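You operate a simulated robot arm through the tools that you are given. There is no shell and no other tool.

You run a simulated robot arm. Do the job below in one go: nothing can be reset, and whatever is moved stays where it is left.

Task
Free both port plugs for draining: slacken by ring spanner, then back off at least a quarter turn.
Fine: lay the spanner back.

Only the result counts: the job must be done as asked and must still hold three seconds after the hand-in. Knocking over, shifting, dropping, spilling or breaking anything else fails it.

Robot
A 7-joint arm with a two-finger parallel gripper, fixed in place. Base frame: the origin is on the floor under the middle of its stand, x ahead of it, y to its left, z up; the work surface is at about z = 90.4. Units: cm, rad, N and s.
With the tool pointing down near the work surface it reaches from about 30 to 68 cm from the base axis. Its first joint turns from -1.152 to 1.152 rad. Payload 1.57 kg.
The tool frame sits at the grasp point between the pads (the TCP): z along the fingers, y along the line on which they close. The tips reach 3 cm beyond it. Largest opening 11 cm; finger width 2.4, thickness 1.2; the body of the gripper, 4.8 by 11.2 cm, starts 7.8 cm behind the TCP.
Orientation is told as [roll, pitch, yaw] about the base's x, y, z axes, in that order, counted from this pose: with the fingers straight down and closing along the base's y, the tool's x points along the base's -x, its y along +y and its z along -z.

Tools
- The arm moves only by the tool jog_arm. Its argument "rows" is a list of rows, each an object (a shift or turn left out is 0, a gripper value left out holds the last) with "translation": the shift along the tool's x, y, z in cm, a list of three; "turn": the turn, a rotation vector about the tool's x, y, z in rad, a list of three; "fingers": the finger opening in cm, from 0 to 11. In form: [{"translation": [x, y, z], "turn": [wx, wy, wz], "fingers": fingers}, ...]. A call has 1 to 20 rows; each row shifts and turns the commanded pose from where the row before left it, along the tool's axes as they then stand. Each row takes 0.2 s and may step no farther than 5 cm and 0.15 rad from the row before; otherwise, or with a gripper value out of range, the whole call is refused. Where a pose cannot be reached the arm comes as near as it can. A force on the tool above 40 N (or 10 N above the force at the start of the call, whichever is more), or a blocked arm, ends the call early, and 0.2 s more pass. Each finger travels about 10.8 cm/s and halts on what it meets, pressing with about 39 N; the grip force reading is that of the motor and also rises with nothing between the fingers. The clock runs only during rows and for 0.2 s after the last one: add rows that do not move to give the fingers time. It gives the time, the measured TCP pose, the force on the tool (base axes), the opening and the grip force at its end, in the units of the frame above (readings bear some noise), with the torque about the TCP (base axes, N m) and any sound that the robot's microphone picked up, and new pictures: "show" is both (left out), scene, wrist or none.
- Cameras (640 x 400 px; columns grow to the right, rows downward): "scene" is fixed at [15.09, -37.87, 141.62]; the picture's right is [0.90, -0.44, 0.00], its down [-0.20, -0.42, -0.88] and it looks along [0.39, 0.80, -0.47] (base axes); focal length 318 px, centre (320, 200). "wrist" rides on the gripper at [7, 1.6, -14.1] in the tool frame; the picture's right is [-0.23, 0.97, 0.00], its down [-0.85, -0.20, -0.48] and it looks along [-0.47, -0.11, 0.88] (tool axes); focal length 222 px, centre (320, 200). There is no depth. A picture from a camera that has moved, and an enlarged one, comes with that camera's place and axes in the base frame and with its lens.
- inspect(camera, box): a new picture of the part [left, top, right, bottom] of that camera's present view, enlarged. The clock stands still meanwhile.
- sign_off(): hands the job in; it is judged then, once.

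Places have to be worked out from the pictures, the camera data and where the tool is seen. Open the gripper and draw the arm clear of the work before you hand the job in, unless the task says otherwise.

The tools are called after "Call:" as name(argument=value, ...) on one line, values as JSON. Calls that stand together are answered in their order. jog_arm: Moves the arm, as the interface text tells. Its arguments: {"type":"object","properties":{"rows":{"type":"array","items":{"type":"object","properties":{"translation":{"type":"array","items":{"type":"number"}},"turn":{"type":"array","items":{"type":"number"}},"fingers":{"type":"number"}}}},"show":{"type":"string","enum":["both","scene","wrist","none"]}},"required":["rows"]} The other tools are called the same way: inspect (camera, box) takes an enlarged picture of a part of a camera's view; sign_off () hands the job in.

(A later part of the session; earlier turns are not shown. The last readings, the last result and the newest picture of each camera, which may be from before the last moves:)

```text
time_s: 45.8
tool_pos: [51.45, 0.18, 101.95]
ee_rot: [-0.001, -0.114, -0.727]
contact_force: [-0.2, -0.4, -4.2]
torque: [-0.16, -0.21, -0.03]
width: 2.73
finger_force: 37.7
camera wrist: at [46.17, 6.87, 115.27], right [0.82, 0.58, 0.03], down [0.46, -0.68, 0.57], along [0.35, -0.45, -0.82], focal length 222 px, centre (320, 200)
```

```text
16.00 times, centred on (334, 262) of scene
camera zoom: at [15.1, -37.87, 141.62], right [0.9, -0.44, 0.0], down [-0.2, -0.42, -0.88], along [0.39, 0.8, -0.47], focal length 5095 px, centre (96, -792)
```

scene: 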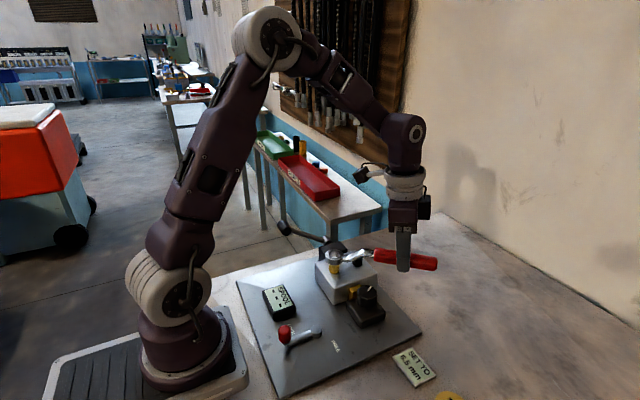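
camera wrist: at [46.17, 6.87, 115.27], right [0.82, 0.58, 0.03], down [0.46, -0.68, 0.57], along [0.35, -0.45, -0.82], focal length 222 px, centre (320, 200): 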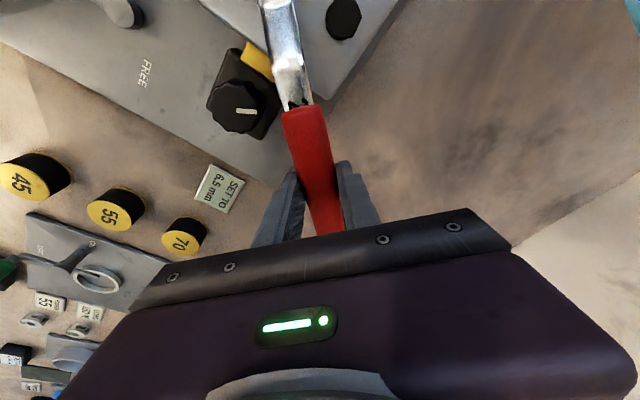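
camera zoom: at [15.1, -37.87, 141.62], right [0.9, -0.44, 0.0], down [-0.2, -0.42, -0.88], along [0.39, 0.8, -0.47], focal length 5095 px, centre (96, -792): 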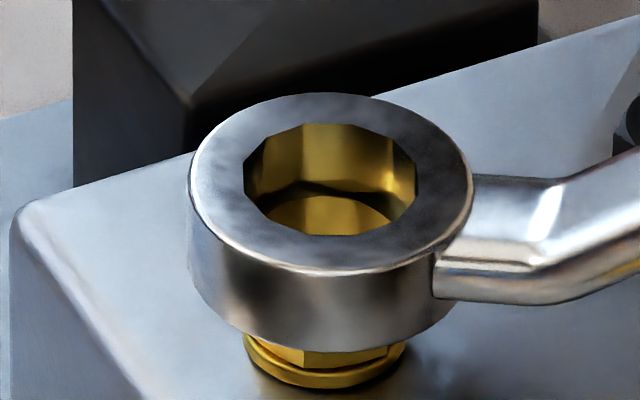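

The ring is starting over the hex with no contact force. Continuing down.

Call:
jog_arm(rows=[{"translation": [0.017, -0.02, 0.15]}, {"translation": [0.017, 0, 0.15]}, {"translation": [0.017, 0, 0.15]}, {"translation": [0.017, 0, 0.15]}, {"translation": [0.017, 0, 0.15]}, {"translation": [0, 0, 0]}], show="none")

Call:
inspect(camera="scene", box=[322, 250, 346, 274])

Call:
inspect(camera="scene", box=[336, 240, 372, 276])

```text
time_s: 47.2
tool_pos: [51.51, 0.19, 101.21]
ee_rot: [0.0, -0.113, -0.725]
contact_force: [0.2, 0.1, -3.2]
torque: [-0.19, -0.18, -0.01]
width: 2.76
finger_force: 38.3
```

```text
16.00 times, centred on (334, 262) of scene
camera zoom: at [15.1, -37.87, 141.62], right [0.9, -0.44, 0.0], down [-0.2, -0.42, -0.88], along [0.39, 0.8, -0.47], focal length 5095 px, centre (96, -792)
```

zoom: 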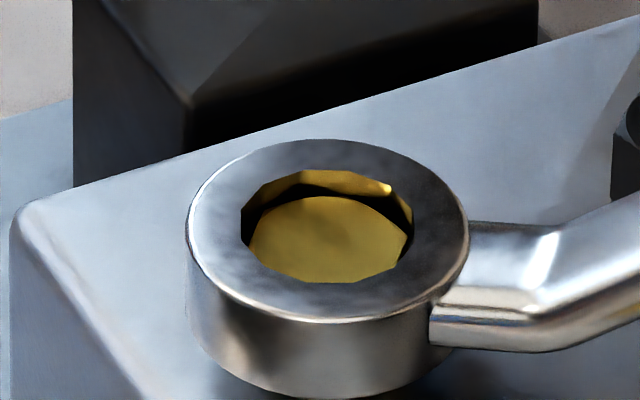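

```text
11.11 times, centred on (354, 258) of scene
camera zoom: at [15.1, -37.87, 141.62], right [0.9, -0.44, 0.0], down [-0.2, -0.42, -0.88], along [0.39, 0.8, -0.47], focal length 3538 px, centre (-58, -444)
```

zoom: 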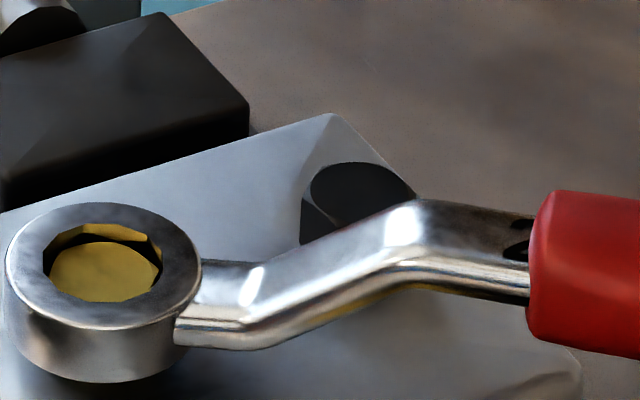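

Engaged on brass. I'll lower 0.4 cm more for full depth, then start counter-clockwise by a small amount to break it loose, staying clear of the black plug.

Call:
jog_arm(rows=[{"translation": [0.017, 0, 0.15]}, {"translation": [0.017, 0, 0.15]}, {"translation": [0.011, 0, 0.1]}, {"translation": [0, 0, 0]}], show="none")

Call:
inspect(camera="scene", box=[322, 252, 346, 276])

```text
time_s: 48.2
tool_pos: [51.36, 0.13, 100.8]
ee_rot: [0.001, -0.114, -0.726]
contact_force: [0.5, 0.1, -3.6]
torque: [-0.21, -0.22, 0.0]
width: 2.76
finger_force: 38.4
```

```text
16.00 times, centred on (334, 264) of scene
camera zoom: at [15.1, -37.87, 141.62], right [0.9, -0.44, 0.0], down [-0.2, -0.42, -0.88], along [0.39, 0.8, -0.47], focal length 5095 px, centre (96, -824)
```

zoom: 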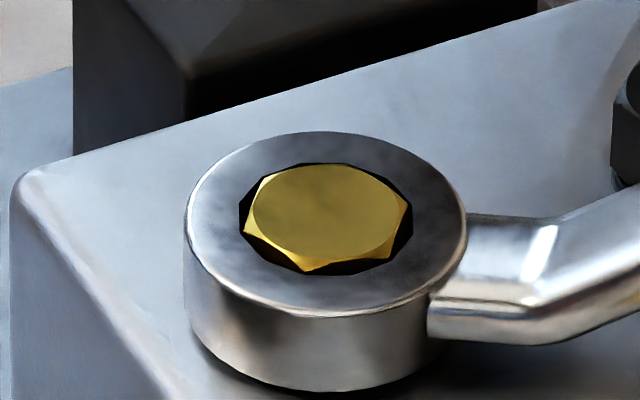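

Brass is seated flush; its front corner is at column 305. Turning counter-clockwise 0.12 rad and checking.

Call:
jog_arm(rows=[{"translation": [0.0109, 0.5483, -0.0012], "turn": [-0.0045, 0, -0.03974]}, {"translation": [0.0109, 0.5483, -0.0012], "turn": [-0.0045, 0, -0.03974]}, {"translation": [0.0109, 0.5483, -0.0012], "turn": [-0.0045, 0, -0.03974]}], show="none")

Call:
inspect(camera="scene", box=[322, 252, 346, 276])

```text
time_s: 49.0
tool_pos: [52.46, 1.41, 100.93]
ee_rot: [0.001, -0.113, -0.605]
contact_force: [0.0, -0.9, -2.4]
torque: [-0.13, -0.22, -0.42]
width: 2.76
finger_force: 37.7
```

```text
16.00 times, centred on (334, 264) of scene
camera zoom: at [15.1, -37.87, 141.62], right [0.9, -0.44, 0.0], down [-0.2, -0.42, -0.88], along [0.39, 0.8, -0.47], focal length 5095 px, centre (96, -824)
```

zoom: 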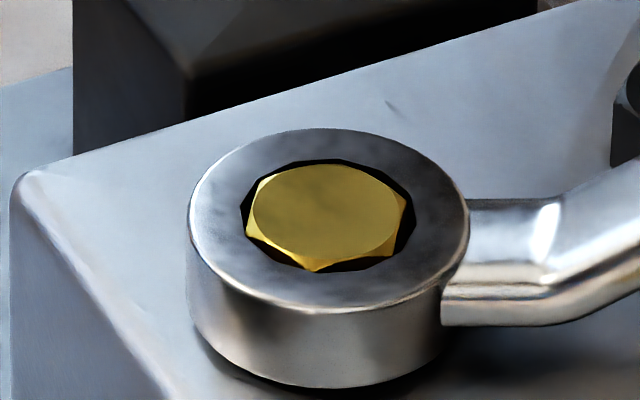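

Torque is building at 0.42 N·m, the same pattern as the black plug before it broke loose. Continuing.

Call:
jog_arm(rows=[{"translation": [0.0109, 0.5483, -0.0012], "turn": [-0.0045, 0, -0.03974]}, {"translation": [0.0109, 0.5483, -0.0012], "turn": [-0.0045, 0, -0.03974]}, {"translation": [0.0109, 0.5483, -0.0012], "turn": [-0.0045, 0, -0.03974]}], show="none")

Call:
inspect(camera="scene", box=[322, 252, 346, 276])

Call:
inspect(camera="scene", box=[336, 240, 372, 276])

```text
time_s: 49.8
tool_pos: [53.41, 2.83, 100.87]
ee_rot: [0.0, -0.111, -0.485]
contact_force: [0.2, -0.5, -3.3]
torque: [-0.15, -0.25, -0.05]
width: 2.75
finger_force: 38.2
```

```text
16.00 times, centred on (334, 264) of scene
camera zoom: at [15.1, -37.87, 141.62], right [0.9, -0.44, 0.0], down [-0.2, -0.42, -0.88], along [0.39, 0.8, -0.47], focal length 5095 px, centre (96, -824)
```

zoom: 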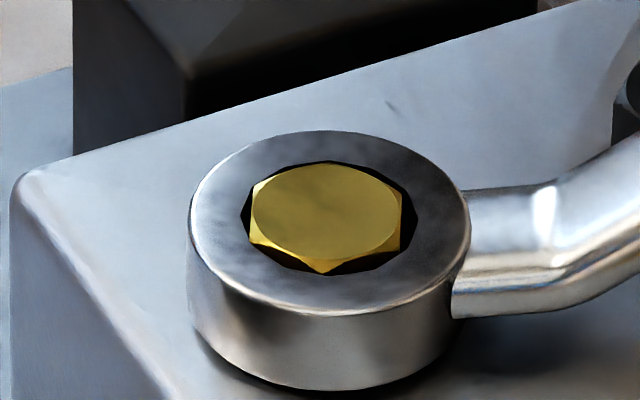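

```text
11.11 times, centred on (354, 258) of scene
camera zoom: at [15.1, -37.87, 141.62], right [0.9, -0.44, 0.0], down [-0.2, -0.42, -0.88], along [0.39, 0.8, -0.47], focal length 3538 px, centre (-58, -444)
```

zoom: 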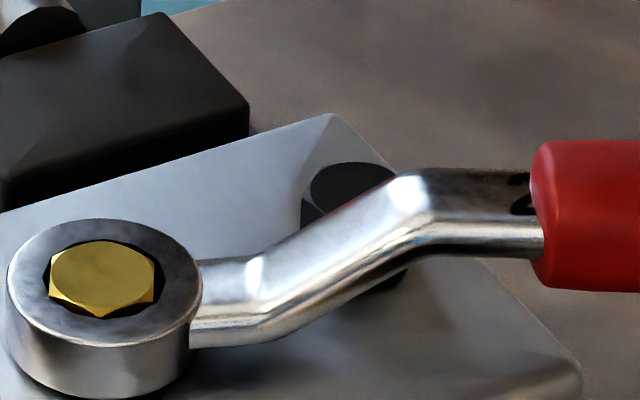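

Brass has broken loose (front corner moved from column 303 to 325, torque dropped to near zero). To pass the cranked neck over the black plug, I'll raise the ring 0.45 cm while keeping about 0.8 cm of engagement, and continue the sweep.

Call:
jog_arm(rows=[{"translation": [-0.023, 0, -0.2]}, {"translation": [-0.028, 0, -0.25]}, {"translation": [0.0109, 0.5483, -0.0012], "turn": [-0.0045, 0, -0.03974]}, {"translation": [0.0245, 0.8221, -0.0028], "turn": [-0.00677, 0, -0.05962]}, {"translation": [0.0109, 0.5483, -0.0012], "turn": [-0.0045, 0, -0.03974]}, {"translation": [0, 0, 0]}], show="none")

Call:
inspect(camera="scene", box=[322, 240, 372, 280])

```text
time_s: 51.2
tool_pos: [54.2, 4.55, 101.35]
ee_rot: [-0.001, -0.115, -0.344]
contact_force: [-0.5, 0.4, -3.1]
torque: [-0.1, -0.3, -0.05]
width: 2.74
finger_force: 37.6
```

```text
10.00 times, centred on (347, 260) of scene
camera zoom: at [15.1, -37.87, 141.62], right [0.9, -0.44, 0.0], down [-0.2, -0.42, -0.88], along [0.39, 0.8, -0.47], focal length 3184 px, centre (50, -400)
```

zoom: 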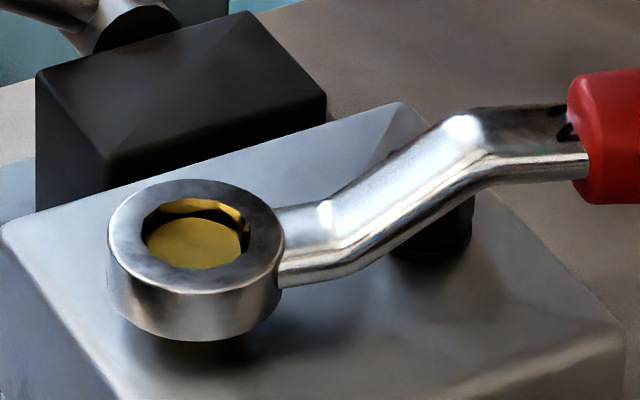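

No contact so far. Continuing in small steps across the black plug.

Call:
jog_arm(rows=[{"translation": [0.0245, 0.8221, -0.0028], "turn": [-0.00677, 0, -0.05962]}, {"translation": [0.0245, 0.8221, -0.0028], "turn": [-0.00677, 0, -0.05962]}, {"translation": [0.0245, 0.8221, -0.0028], "turn": [-0.00677, 0, -0.05962]}, {"translation": [0, 0, 0]}], show="none")

Call:
inspect(camera="scene", box=[322, 240, 372, 280])

```text
time_s: 52.2
tool_pos: [54.82, 7.02, 101.21]
ee_rot: [0.001, -0.114, -0.165]
contact_force: [1.2, -0.7, -3.5]
torque: [-0.04, -0.29, -0.04]
width: 2.74
finger_force: 37.9
```

```text
10.00 times, centred on (347, 260) of scene
camera zoom: at [15.1, -37.87, 141.62], right [0.9, -0.44, 0.0], down [-0.2, -0.42, -0.88], along [0.39, 0.8, -0.47], focal length 3184 px, centre (50, -400)
```

zoom: 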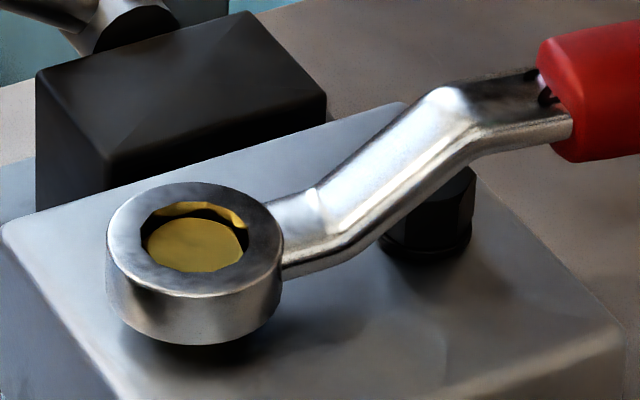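

Still clear of the black plug. Continuing over it.

Call:
jog_arm(rows=[{"translation": [0.0245, 0.8221, -0.0028], "turn": [-0.00677, 0, -0.05962]}, {"translation": [0.0245, 0.8221, -0.0028], "turn": [-0.00677, 0, -0.05962]}, {"translation": [0.0245, 0.8221, -0.0028], "turn": [-0.00677, 0, -0.05962]}, {"translation": [0, 0, 0]}], show="none")

Call:
inspect(camera="scene", box=[322, 240, 372, 280])

```text
time_s: 53.2
tool_pos: [54.99, 9.49, 101.26]
ee_rot: [0.001, -0.113, 0.016]
contact_force: [-0.4, 0.7, -4.4]
torque: [0.03, -0.28, 0.01]
width: 2.73
finger_force: 38.5
```

```text
10.00 times, centred on (347, 260) of scene
camera zoom: at [15.1, -37.87, 141.62], right [0.9, -0.44, 0.0], down [-0.2, -0.42, -0.88], along [0.39, 0.8, -0.47], focal length 3184 px, centre (50, -400)
```

zoom: 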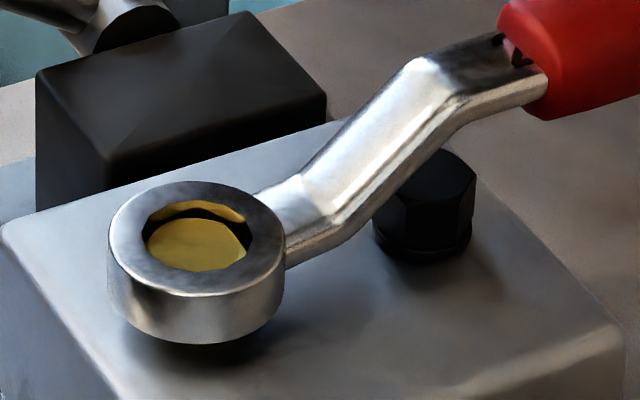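

Passed over the middle without contact. Continuing to a handle angle of about +43°.

Call:
jog_arm(rows=[{"translation": [0.0245, 0.8221, -0.0028], "turn": [-0.00677, 0, -0.05962]}, {"translation": [0.0436, 1.0956, -0.005], "turn": [-0.00902, 0, -0.07949]}, {"translation": [0.0436, 1.0956, -0.005], "turn": [-0.00902, 0, -0.07949]}, {"translation": [0.0436, 1.0956, -0.005], "turn": [-0.00902, 0, -0.07949]}, {"translation": [0.0436, 1.0956, -0.005], "turn": [-0.00902, 0, -0.07949]}, {"translation": [0.0436, 1.0956, -0.005], "turn": [-0.00902, 0, -0.07949]}, {"translation": [0.0436, 1.0956, -0.005], "turn": [-0.00902, 0, -0.07949]}, {"translation": [0.0436, 1.0956, -0.005], "turn": [-0.00902, 0, -0.07949]}, {"translation": [0.0436, 1.0956, -0.005], "turn": [-0.00902, 0, -0.07949]}, {"translation": [0.0109, 0.5483, -0.0012], "turn": [-0.0045, 0, -0.03974]}, {"translation": [0, 0, 0]}])

Call:
inspect(camera="scene", box=[322, 252, 346, 276])

Call:
inspect(camera="scene", box=[320, 180, 420, 280])

```text
time_s: 55.6
tool_pos: [51.24, 18.68, 101.26]
ee_rot: [0.003, -0.114, 0.756]
contact_force: [-0.2, -0.1, -3.9]
torque: [0.17, -0.22, -0.03]
width: 2.75
finger_force: 37.7
camera wrist: at [43.9, 13.89, 114.52], right [-0.5, 0.86, 0.03], down [0.72, 0.4, 0.57], along [0.48, 0.31, -0.82], focal length 222 px, centre (320, 200)
```

scene: 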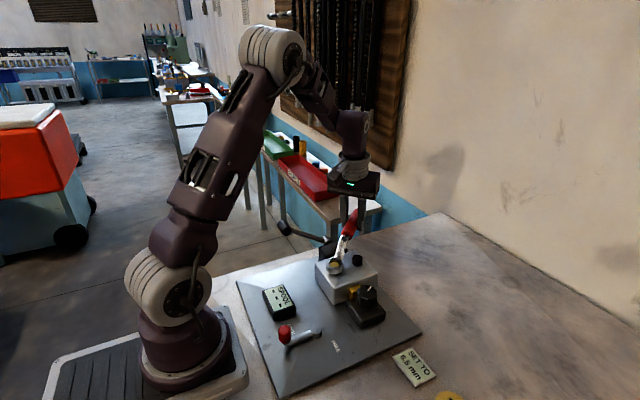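
wrist: 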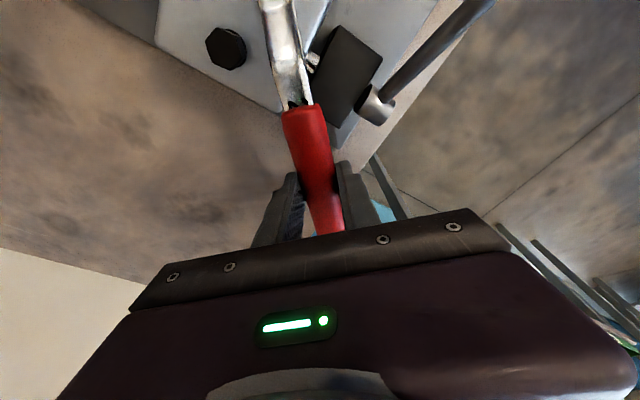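

```text
16.00 times, centred on (334, 264) of scene
camera zoom: at [15.1, -37.87, 141.62], right [0.9, -0.44, 0.0], down [-0.2, -0.42, -0.88], along [0.39, 0.8, -0.47], focal length 5095 px, centre (96, -824)
```

zoom: 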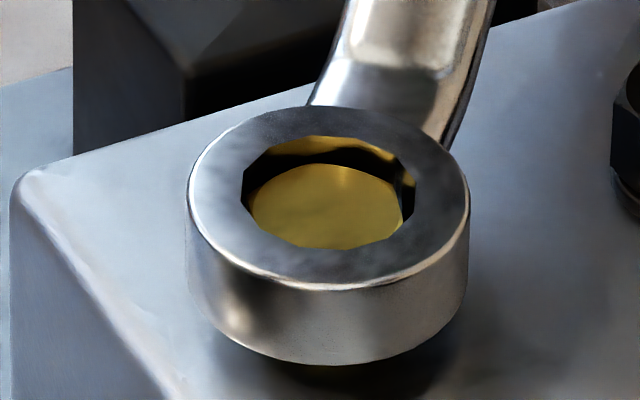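

```text
4.00 times, centred on (370, 230) of scene
camera zoom: at [15.1, -37.87, 141.62], right [0.9, -0.44, 0.0], down [-0.2, -0.42, -0.88], along [0.39, 0.8, -0.47], focal length 1274 px, centre (120, 80)
```

zoom: 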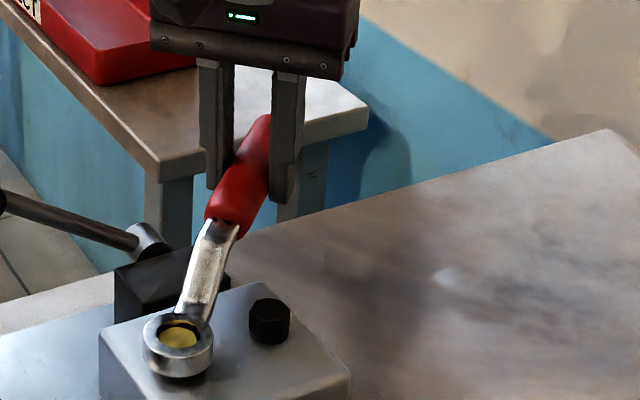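

About 85° has been turned on brass. For margin I'll take a second bite: lift the ring off, check the plug, swing back 60° and re-seat.

Call:
jog_arm(rows=[{"translation": [-0.023, 0, -0.2]}, {"translation": [-0.034, 0, -0.3]}, {"translation": [-0.045, 0, -0.4]}, {"translation": [-0.045, 0, -0.4]}, {"translation": [-0.034, 0, -0.3]}, {"translation": [0, 0, 0]}], show="none")

Call:
inspect(camera="scene", box=[322, 252, 346, 276])

```text
time_s: 57.0
tool_pos: [51.25, 18.65, 102.84]
ee_rot: [-0.001, -0.112, 0.754]
contact_force: [-0.4, -0.6, -3.1]
torque: [0.2, -0.18, -0.01]
width: 2.76
finger_force: 37.7
```

```text
16.00 times, centred on (334, 264) of scene
camera zoom: at [15.1, -37.87, 141.62], right [0.9, -0.44, 0.0], down [-0.2, -0.42, -0.88], along [0.39, 0.8, -0.47], focal length 5095 px, centre (96, -824)
```

zoom: 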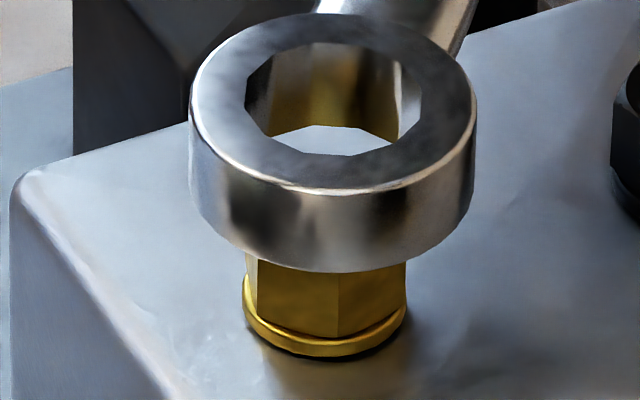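

The brass corner now sits at column 337, consistent with about 82–85° of turn. I'll swing the raised ring back 60° for a second bite.

Call:
jog_arm(rows=[{"translation": [0.017, -0.6852, -0.0019], "turn": [0.00564, 0, 0.04968]}, {"translation": [0.0681, -1.3687, -0.0077], "turn": [0.01128, 0, 0.09936]}, {"translation": [0.0681, -1.3687, -0.0077], "turn": [0.01128, 0, 0.09936]}, {"translation": [0.0681, -1.3687, -0.0077], "turn": [0.01128, 0, 0.09936]}, {"translation": [0.0681, -1.3687, -0.0077], "turn": [0.01128, 0, 0.09936]}, {"translation": [0.0681, -1.3687, -0.0077], "turn": [0.01128, 0, 0.09936]}, {"translation": [0.0681, -1.3687, -0.0077], "turn": [0.01128, 0, 0.09936]}, {"translation": [0.0681, -1.3687, -0.0077], "turn": [0.01128, 0, 0.09936]}, {"translation": [0.0681, -1.3687, -0.0077], "turn": [0.01128, 0, 0.09936]}, {"translation": [0.0681, -1.3687, -0.0077], "turn": [0.01128, 0, 0.09936]}, {"translation": [0.0681, -1.3687, -0.0077], "turn": [0.01128, 0, 0.09936]}, {"translation": [0, 0, 0]}])

Call:
inspect(camera="scene", box=[322, 252, 346, 276])

Call:
inspect(camera="scene", box=[322, 235, 382, 285])

```text
time_s: 59.6
tool_pos: [54.42, 5.18, 102.82]
ee_rot: [0.001, -0.114, -0.296]
contact_force: [-0.6, 0.0, -4.0]
torque: [-0.09, -0.27, -0.01]
width: 2.77
finger_force: 37.7
camera wrist: at [46.63, 9.1, 116.1], right [0.5, 0.87, 0.03], down [0.7, -0.42, 0.57], along [0.51, -0.27, -0.82], focal length 222 px, centre (320, 200)
```

scene: 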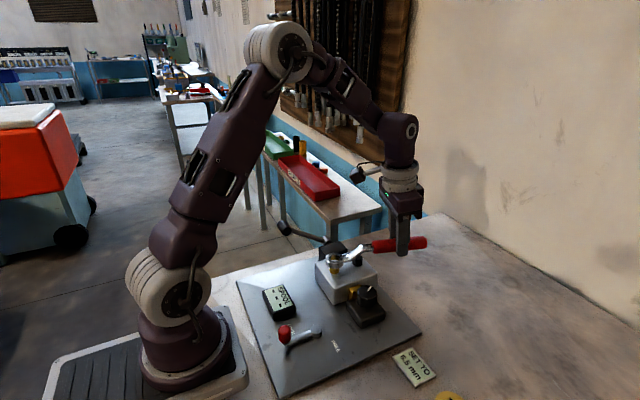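
wrist: 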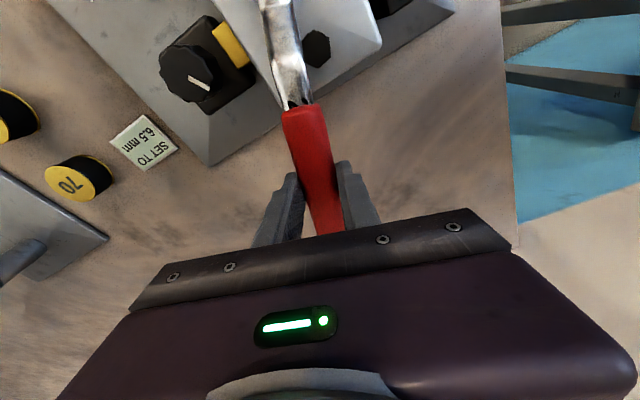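

```text
16.00 times, centred on (334, 264) of scene
camera zoom: at [15.1, -37.87, 141.62], right [0.9, -0.44, 0.0], down [-0.2, -0.42, -0.88], along [0.39, 0.8, -0.47], focal length 5095 px, centre (96, -824)
```

zoom: 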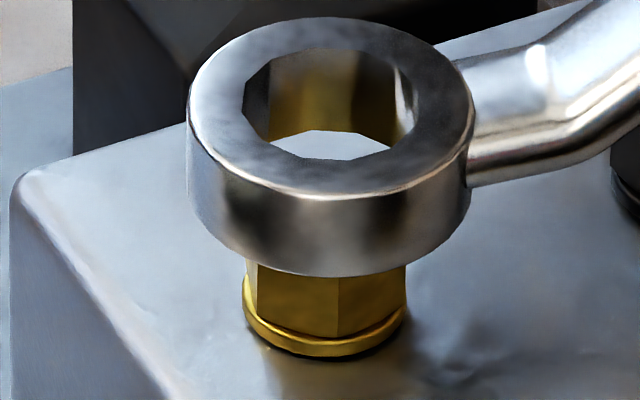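

```text
8.00 times, centred on (352, 260) of scene
camera zoom: at [15.1, -37.87, 141.62], right [0.9, -0.44, 0.0], down [-0.2, -0.42, -0.88], along [0.39, 0.8, -0.47], focal length 2548 px, centre (64, -280)
```

zoom: 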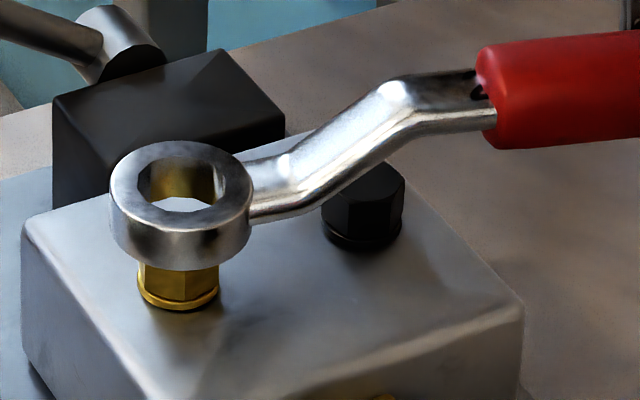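

The ring stays concentric with brass. A small +y nudge, then down to the same engagement height as before.

Call:
jog_arm(rows=[{"translation": [0, 0.09, 0]}, {"translation": [0.023, 0, 0.2]}, {"translation": [0.023, 0, 0.2]}, {"translation": [0.023, 0, 0.2]}, {"translation": [0.023, 0, 0.2]}, {"translation": [0.023, 0, 0.2]}, {"translation": [0, 0, 0]}], show="none")

Call:
inspect(camera="scene", box=[322, 252, 346, 276])

```text
time_s: 61.2
tool_pos: [54.37, 5.41, 101.97]
ee_rot: [-0.002, -0.113, -0.296]
contact_force: [0.6, -0.9, -4.0]
torque: [-0.08, -0.28, 0.0]
width: 2.74
finger_force: 38.2
```

```text
16.00 times, centred on (334, 264) of scene
camera zoom: at [15.1, -37.87, 141.62], right [0.9, -0.44, 0.0], down [-0.2, -0.42, -0.88], along [0.39, 0.8, -0.47], focal length 5095 px, centre (96, -824)
```

zoom: 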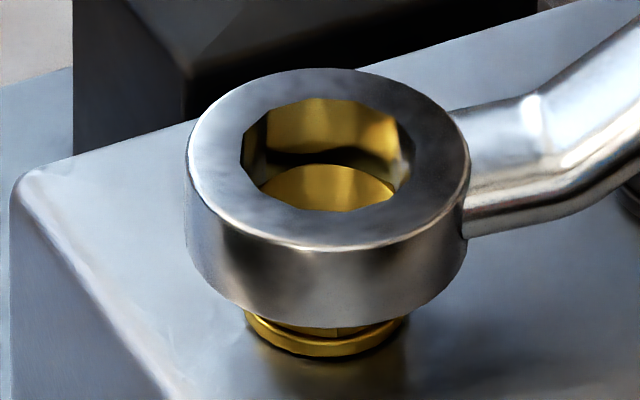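

It is entering cleanly. Lowering the last 0.55 cm.

Call:
jog_arm(rows=[{"translation": [0.023, 0, 0.2]}, {"translation": [0.023, 0, 0.2]}, {"translation": [0.017, 0, 0.15]}, {"translation": [0, 0, 0]}], show="none")

Call:
inspect(camera="scene", box=[322, 245, 372, 285])

```text
time_s: 62.2
tool_pos: [54.32, 5.3, 101.41]
ee_rot: [-0.001, -0.113, -0.294]
contact_force: [-0.7, -0.5, -3.0]
torque: [-0.08, -0.25, 0.02]
width: 2.75
finger_force: 38.2
```

```text
10.00 times, centred on (347, 265) of scene
camera zoom: at [15.1, -37.87, 141.62], right [0.9, -0.44, 0.0], down [-0.2, -0.42, -0.88], along [0.39, 0.8, -0.47], focal length 3184 px, centre (50, -450)
```

zoom: 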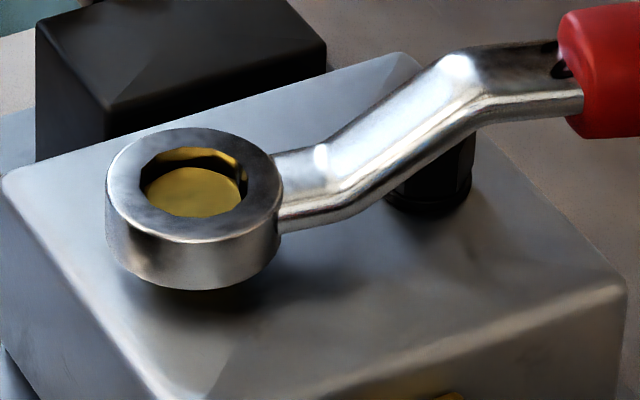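

Seated at the same level as before. Sweeping another 48° counter-clockwise.

Call:
jog_arm(rows=[{"translation": [0.0245, 0.8221, -0.0028], "turn": [-0.00677, 0, -0.05962]}, {"translation": [0.0245, 0.8221, -0.0028], "turn": [-0.00677, 0, -0.05962]}, {"translation": [0.0436, 1.0956, -0.005], "turn": [-0.00902, 0, -0.07949]}, {"translation": [0.0436, 1.0956, -0.005], "turn": [-0.00902, 0, -0.07949]}, {"translation": [0.0436, 1.0956, -0.005], "turn": [-0.00902, 0, -0.07949]}, {"translation": [0.0436, 1.0956, -0.005], "turn": [-0.00902, 0, -0.07949]}, {"translation": [0.0436, 1.0956, -0.005], "turn": [-0.00902, 0, -0.07949]}, {"translation": [0.0436, 1.0956, -0.005], "turn": [-0.00902, 0, -0.07949]}, {"translation": [0.0436, 1.0956, -0.005], "turn": [-0.00902, 0, -0.07949]}, {"translation": [0.0436, 1.0956, -0.005], "turn": [-0.00902, 0, -0.07949]}, {"translation": [0.0245, 0.8221, -0.0028], "turn": [-0.00677, 0, -0.05962]}, {"translation": [0, 0, 0]}], show="scene")

Call:
inspect(camera="scene", box=[322, 252, 346, 276])

```text
time_s: 64.8
tool_pos: [53.13, 16.19, 101.45]
ee_rot: [0.001, -0.114, 0.525]
contact_force: [-0.1, 0.3, -3.3]
torque: [0.14, -0.23, -0.04]
width: 2.73
finger_force: 37.8
```

scene: 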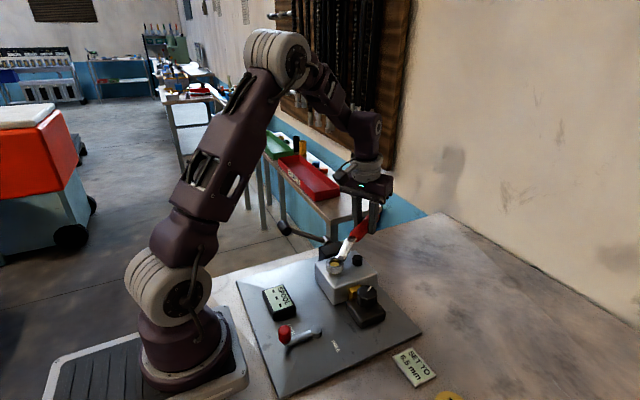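

```text
16.00 times, centred on (334, 264) of scene
camera zoom: at [15.1, -37.87, 141.62], right [0.9, -0.44, 0.0], down [-0.2, -0.42, -0.88], along [0.39, 0.8, -0.47], focal length 5095 px, centre (96, -824)
```

zoom: 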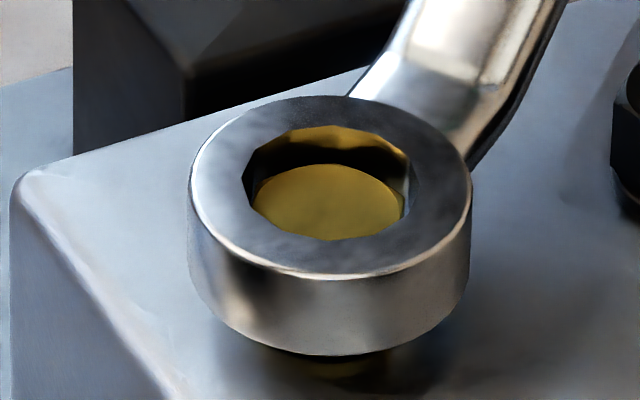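

Now I'll lift off and check the brass plug's new corner position.

Call:
jog_arm(rows=[{"translation": [-0.023, 0, -0.2]}, {"translation": [-0.034, 0, -0.3]}, {"translation": [-0.045, 0, -0.4]}, {"translation": [-0.056, 0, -0.5]}, {"translation": [-0.056, 0, -0.5]}, {"translation": [-0.045, 0, -0.4]}, {"translation": [-0.034, 0, -0.3]}, {"translation": [0, 0, 0]}])

Call:
inspect(camera="scene", box=[322, 254, 346, 278])

Call:
inspect(camera="scene", box=[346, 246, 370, 270])

```text
time_s: 66.6
tool_pos: [53.11, 16.11, 104.0]
ee_rot: [0.002, -0.113, 0.525]
contact_force: [0.0, 1.3, -3.5]
torque: [0.14, -0.2, 0.0]
width: 2.75
finger_force: 38.0
camera wrist: at [44.95, 13.18, 117.32], right [-0.29, 0.96, 0.03], down [0.79, 0.23, 0.57], along [0.54, 0.19, -0.82], focal length 222 px, centre (320, 200)
```

scene: 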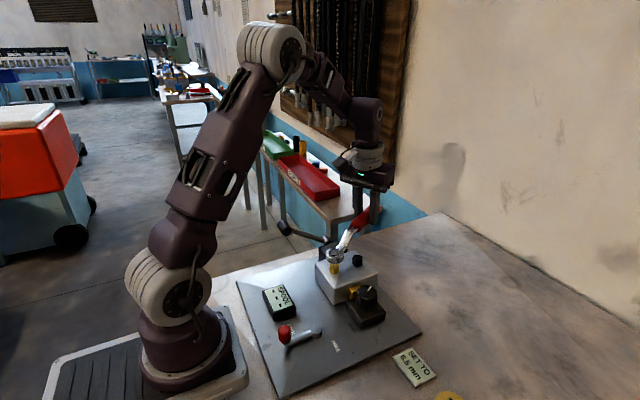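
wrist: 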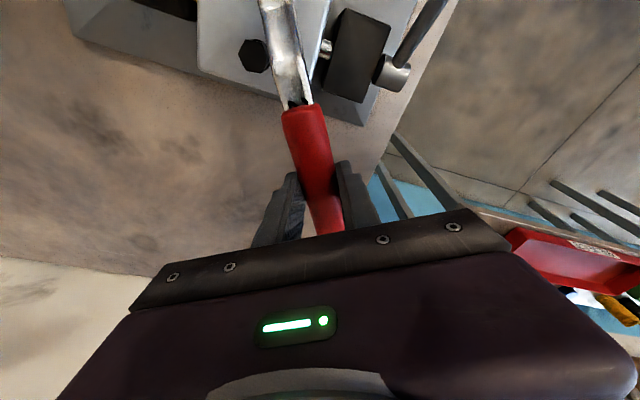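

```text
16.00 times, centred on (334, 266) of scene
camera zoom: at [15.1, -37.87, 141.62], right [0.9, -0.44, 0.0], down [-0.2, -0.42, -0.88], along [0.39, 0.8, -0.47], focal length 5095 px, centre (96, -856)
```

zoom: 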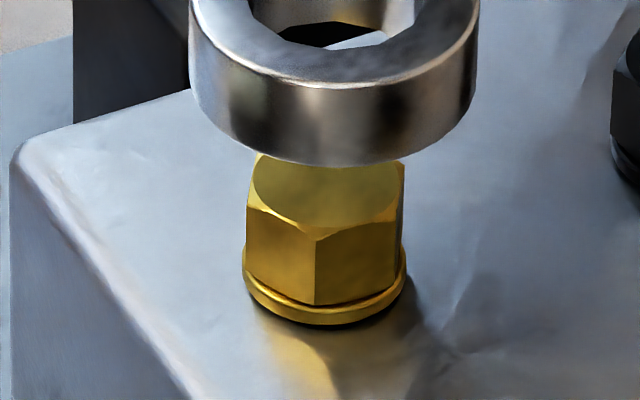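

```text
16.00 times, centred on (358, 258) of scene
camera zoom: at [15.1, -37.87, 141.62], right [0.9, -0.44, 0.0], down [-0.2, -0.42, -0.88], along [0.39, 0.8, -0.47], focal length 5095 px, centre (-288, -728)
```

zoom: 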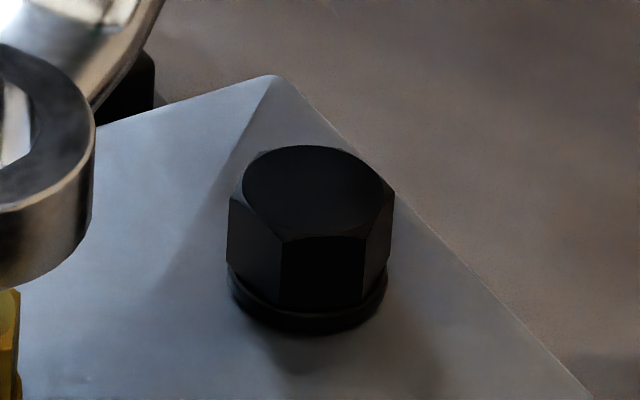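

Brass has turned about 128–130° in total. Black reads about 107°; to leave no doubt about the quarter turn after slackening, I'll give black one more short bite: swing back to about -24° and shift over to it.

Call:
jog_arm(rows=[{"translation": [0.017, -0.6852, -0.0019], "turn": [0.00564, 0, 0.04968]}, {"translation": [0.0681, -1.3687, -0.0077], "turn": [0.01128, 0, 0.09936]}, {"translation": [0.0681, -1.3687, -0.0077], "turn": [0.01128, 0, 0.09936]}, {"translation": [0.0681, -1.3687, -0.0077], "turn": [0.01128, 0, 0.09936]}, {"translation": [0.0681, -1.3687, -0.0077], "turn": [0.01128, 0, 0.09936]}, {"translation": [0.0681, -1.3687, -0.0077], "turn": [0.01128, 0, 0.09936]}, {"translation": [0.0681, -1.3687, -0.0077], "turn": [0.01128, 0, 0.09936]}, {"translation": [0.0681, -1.3687, -0.0077], "turn": [0.01128, 0, 0.09936]}, {"translation": [0.0681, -1.3687, -0.0077], "turn": [0.01128, 0, 0.09936]}, {"translation": [0.0602, -1.2868, -0.0068], "turn": [0.0106, 0, 0.0934]}, {"translation": [-0.424, 0.1882, 0.0481]}, {"translation": [-0.742, 0.3294, 0.0842]}, {"translation": [-0.954, 0.4235, 0.1083]}, {"translation": [-1.06, 0.4706, 0.1203]}, {"translation": [-0.954, 0.4235, 0.1083]}, {"translation": [-0.742, 0.3294, 0.0842]}, {"translation": [-0.424, 0.1882, 0.0481]}, {"translation": [0, 0, 0]}])

Call:
inspect(camera="scene", box=[346, 240, 370, 264])

Call:
inspect(camera="scene", box=[325, 254, 349, 278])

```text
time_s: 70.4
tool_pos: [59.65, 3.7, 103.97]
ee_rot: [0.0, -0.113, -0.419]
contact_force: [0.8, -0.3, -3.2]
torque: [-0.1, -0.25, 0.0]
width: 2.75
finger_force: 38.1
camera wrist: at [52.45, 8.53, 117.29], right [0.6, 0.8, 0.03], down [0.65, -0.51, 0.57], along [0.47, -0.33, -0.82], focal length 222 px, centre (320, 200)
```

scene: 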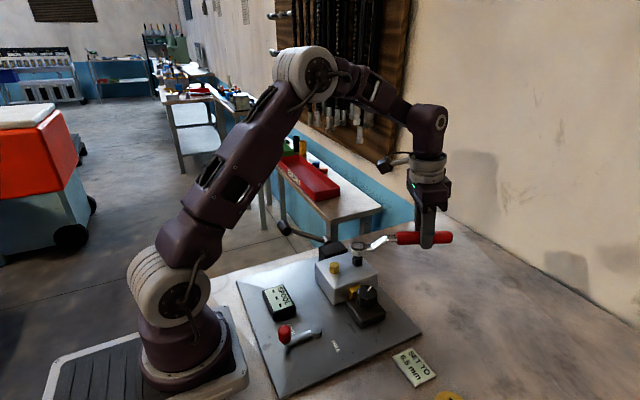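
wrist: 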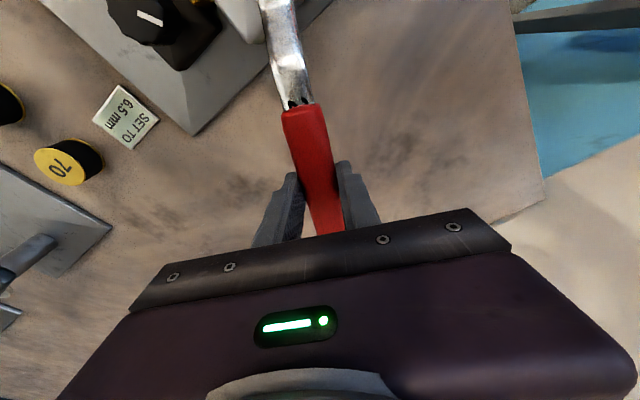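

```text
16.00 times, centred on (358, 252) of scene
camera zoom: at [15.1, -37.87, 141.62], right [0.9, -0.44, 0.0], down [-0.2, -0.42, -0.88], along [0.39, 0.8, -0.47], focal length 5095 px, centre (-288, -632)
```

zoom: 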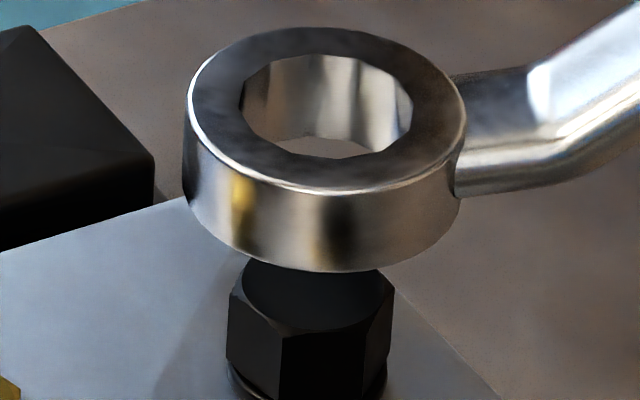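

```text
16.00 times, centred on (337, 266) of scene
camera zoom: at [15.1, -37.87, 141.62], right [0.9, -0.44, 0.0], down [-0.2, -0.42, -0.88], along [0.39, 0.8, -0.47], focal length 5095 px, centre (48, -856)
```

zoom: 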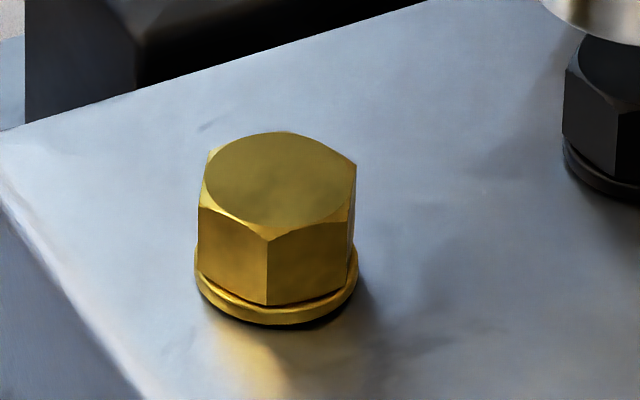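

Brass shows a clean new orientation. The ring is over black needing only about +0.1/+0.09; I'll correct and lower to just above it.

Call:
jog_arm(rows=[{"translation": [-0.05, 0.11, 0.006]}, {"translation": [0.034, 0, 0.3]}, {"translation": [0.045, 0, 0.4]}, {"translation": [0.045, 0, 0.4]}, {"translation": [0.045, 0, 0.4]}, {"translation": [0, 0, 0]}], show="none")

Call:
inspect(camera="scene", box=[346, 240, 370, 264])

```text
time_s: 71.8
tool_pos: [59.78, 3.76, 102.58]
ee_rot: [0.001, -0.113, -0.419]
contact_force: [-0.4, -0.6, -3.5]
torque: [-0.16, -0.23, -0.01]
width: 2.73
finger_force: 38.1
```

```text
16.00 times, centred on (358, 252) of scene
camera zoom: at [15.1, -37.87, 141.62], right [0.9, -0.44, 0.0], down [-0.2, -0.42, -0.88], along [0.39, 0.8, -0.47], focal length 5095 px, centre (-288, -632)
```

zoom: 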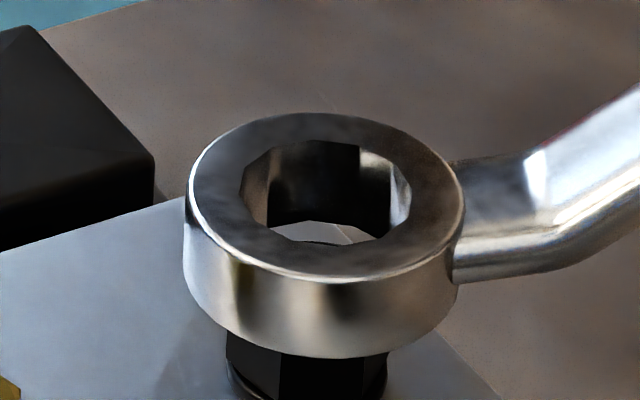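

Aligned within a few hundredths. Lowering onto the hex.

Call:
jog_arm(rows=[{"translation": [0.023, 0.02, 0.2]}, {"translation": [0.023, 0, 0.2]}, {"translation": [0.023, 0, 0.2]}, {"translation": [0.017, 0, 0.15]}, {"translation": [0, 0, 0]}], show="none")

Call:
inspect(camera="scene", box=[346, 244, 370, 268])

```text
time_s: 73.0
tool_pos: [59.8, 3.83, 101.8]
ee_rot: [0.001, -0.11, -0.419]
contact_force: [0.5, 0.5, -3.4]
torque: [-0.07, -0.24, 0.0]
width: 2.71
finger_force: 38.2
```

```text
16.00 times, centred on (358, 256) of scene
camera zoom: at [15.1, -37.87, 141.62], right [0.9, -0.44, 0.0], down [-0.2, -0.42, -0.88], along [0.39, 0.8, -0.47], focal length 5095 px, centre (-288, -696)
```

zoom: 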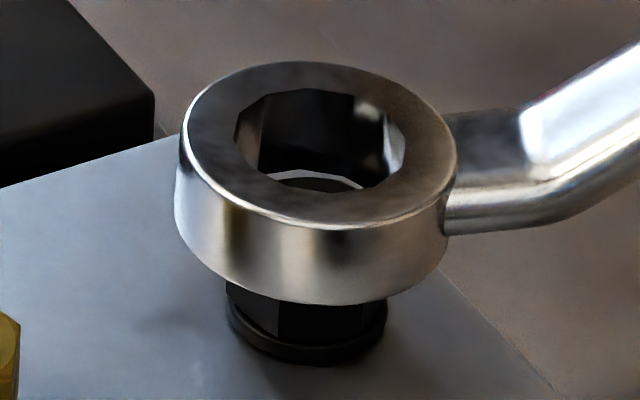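

The ring seems not to have dropped as far as commanded. I'll check its attitude and the tool's actual position before going on.

Call:
jog_arm(rows=[{"translation": [0, 0, 0]}])

Call:
inspect(camera="scene", box=[340, 225, 400, 275])

Call:
inspect(camera="scene", box=[346, 246, 370, 270])

```text
time_s: 73.4
tool_pos: [59.73, 3.83, 101.74]
ee_rot: [0.0, -0.112, -0.42]
contact_force: [0.1, 0.3, -2.7]
torque: [-0.13, -0.29, 0.02]
width: 2.73
finger_force: 37.8
camera wrist: at [52.58, 8.6, 114.99], right [0.6, 0.8, 0.03], down [0.65, -0.51, 0.57], along [0.47, -0.33, -0.82], focal length 222 px, centre (320, 200)
```

scene: 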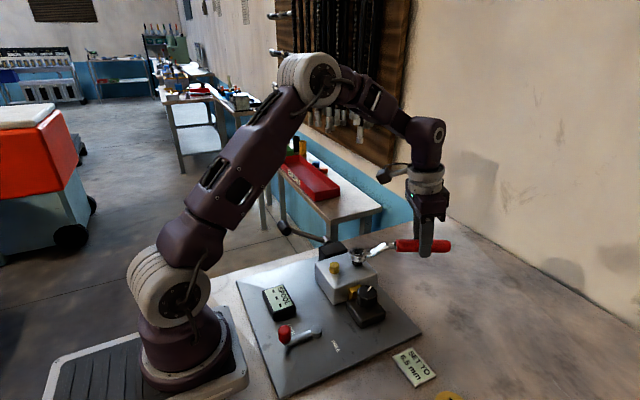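
wrist: 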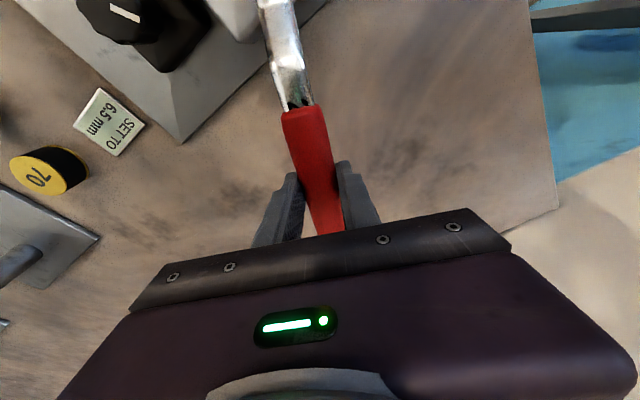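

```text
8.00 times, centred on (370, 250) of scene
camera zoom: at [15.1, -37.87, 141.62], right [0.9, -0.44, 0.0], down [-0.2, -0.42, -0.88], along [0.39, 0.8, -0.47], focal length 2548 px, centre (-80, -200)
```

zoom: 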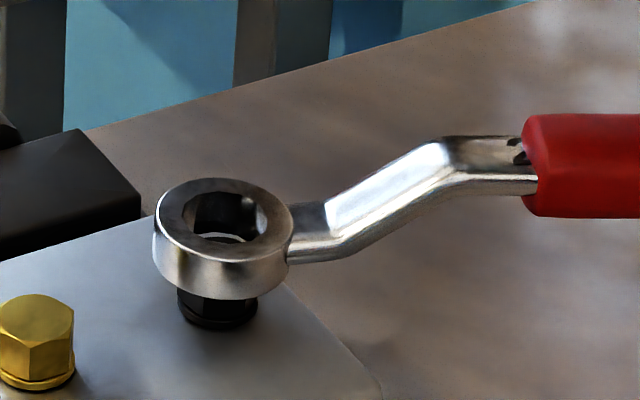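

```text
16.00 times, centred on (358, 258) of scene
camera zoom: at [15.1, -37.87, 141.62], right [0.9, -0.44, 0.0], down [-0.2, -0.42, -0.88], along [0.39, 0.8, -0.47], focal length 5095 px, centre (-288, -728)
```

zoom: 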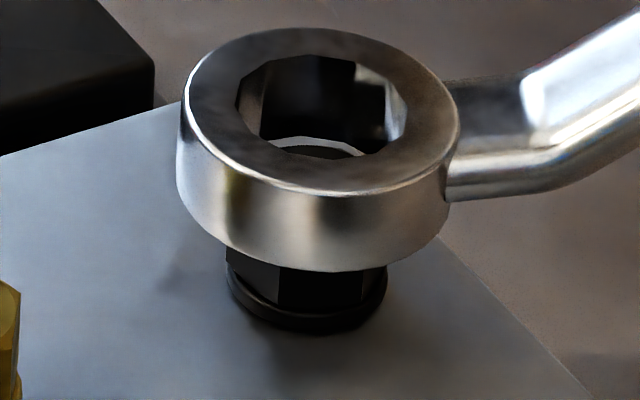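

The ring is resting on the plug's top and the spanner has pitched about 2° in the grip (no big force). I'll lift, re-level with a little more tool pitch, nudge sideways, and look again.

Call:
jog_arm(rows=[{"translation": [-0.045, 0, -0.4]}, {"translation": [-0.045, 0, -0.4]}, {"translation": [0.083, -0.083, -0.009]}, {"turn": [0, -0.037, 0]}, {"translation": [0, 0, 0]}], show="wrist")

Call:
inspect(camera="scene", box=[346, 240, 370, 264])

Call:
inspect(camera="scene", box=[346, 246, 370, 270])

```text
time_s: 74.6
tool_pos: [59.65, 3.78, 102.52]
ee_rot: [-0.001, -0.151, -0.419]
contact_force: [0.3, 0.2, -3.1]
torque: [-0.09, -0.25, 0.0]
width: 2.72
finger_force: 38.0
camera wrist: at [52.04, 8.78, 115.48], right [0.6, 0.8, 0.03], down [0.63, -0.5, 0.6], along [0.5, -0.34, -0.8], focal length 222 px, centre (320, 200)
```

wrist: 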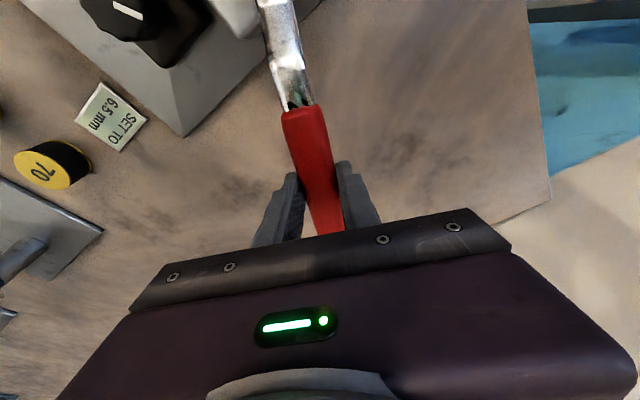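

```text
16.00 times, centred on (358, 252) of scene
camera zoom: at [15.1, -37.87, 141.62], right [0.9, -0.44, 0.0], down [-0.2, -0.42, -0.88], along [0.39, 0.8, -0.47], focal length 5095 px, centre (-288, -632)
```

zoom: 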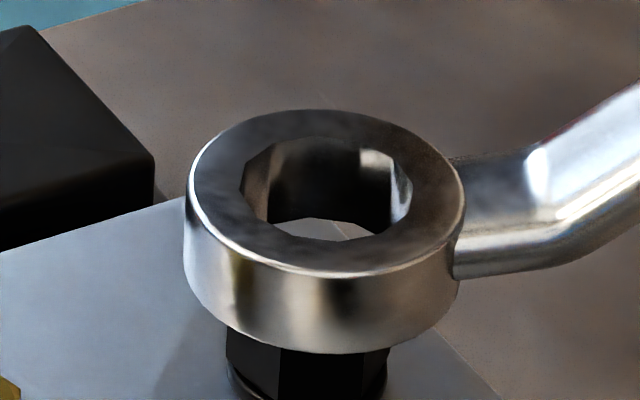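

```text
16.00 times, centred on (358, 258) of scene
camera zoom: at [15.1, -37.87, 141.62], right [0.9, -0.44, 0.0], down [-0.2, -0.42, -0.88], along [0.39, 0.8, -0.47], focal length 5095 px, centre (-288, -728)
```

zoom: 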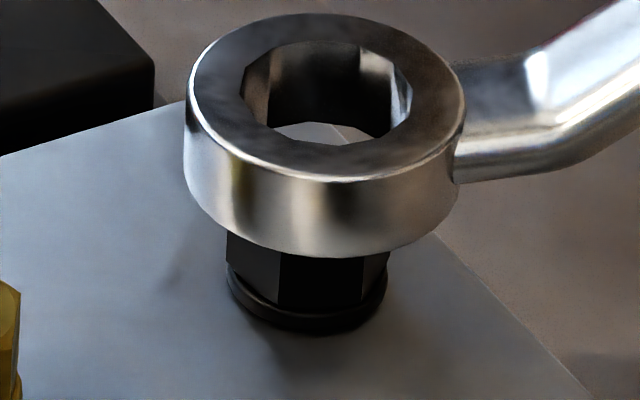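

Nearly concentric again. I'll lower in small steps and read the contact.

Call:
jog_arm(rows=[{"translation": [0.055, 0, 0.1]}, {"translation": [0.015, 0, 0.1]}, {"translation": [0.015, 0, 0.1]}, {"translation": [0.015, 0, 0.1]}], show="none")

Call:
inspect(camera="scene", box=[346, 246, 370, 270])

```text
time_s: 75.6
tool_pos: [59.61, 3.78, 102.15]
ee_rot: [-0.001, -0.149, -0.418]
contact_force: [0.3, 0.6, -3.5]
torque: [-0.11, -0.24, -0.01]
width: 2.75
finger_force: 38.1
```

```text
16.00 times, centred on (358, 258) of scene
camera zoom: at [15.1, -37.87, 141.62], right [0.9, -0.44, 0.0], down [-0.2, -0.42, -0.88], along [0.39, 0.8, -0.47], focal length 5095 px, centre (-288, -728)
```

zoom: 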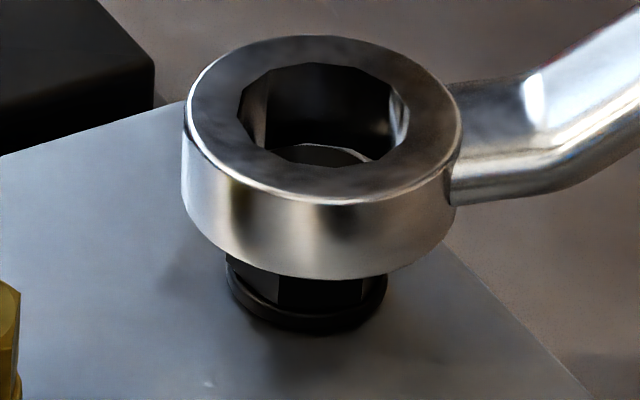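

Still no contact and lower than before, so it appears to be entering. Lowering further in small steps.

Call:
jog_arm(rows=[{"translation": [0.015, 0, 0.1]}, {"translation": [0.015, 0, 0.1]}, {"translation": [0.015, 0, 0.1]}], show="none")

Call:
inspect(camera="scene", box=[346, 246, 370, 270])

```text
time_s: 76.4
tool_pos: [59.57, 3.82, 101.82]
ee_rot: [0.001, -0.149, -0.42]
contact_force: [0.8, 0.1, -3.2]
torque: [-0.1, -0.24, 0.03]
width: 2.78
finger_force: 37.9
```

```text
16.00 times, centred on (358, 258) of scene
camera zoom: at [15.1, -37.87, 141.62], right [0.9, -0.44, 0.0], down [-0.2, -0.42, -0.88], along [0.39, 0.8, -0.47], focal length 5095 px, centre (-288, -728)
```

zoom: 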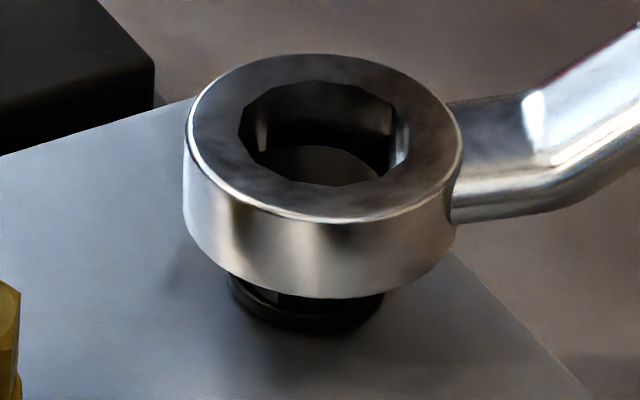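

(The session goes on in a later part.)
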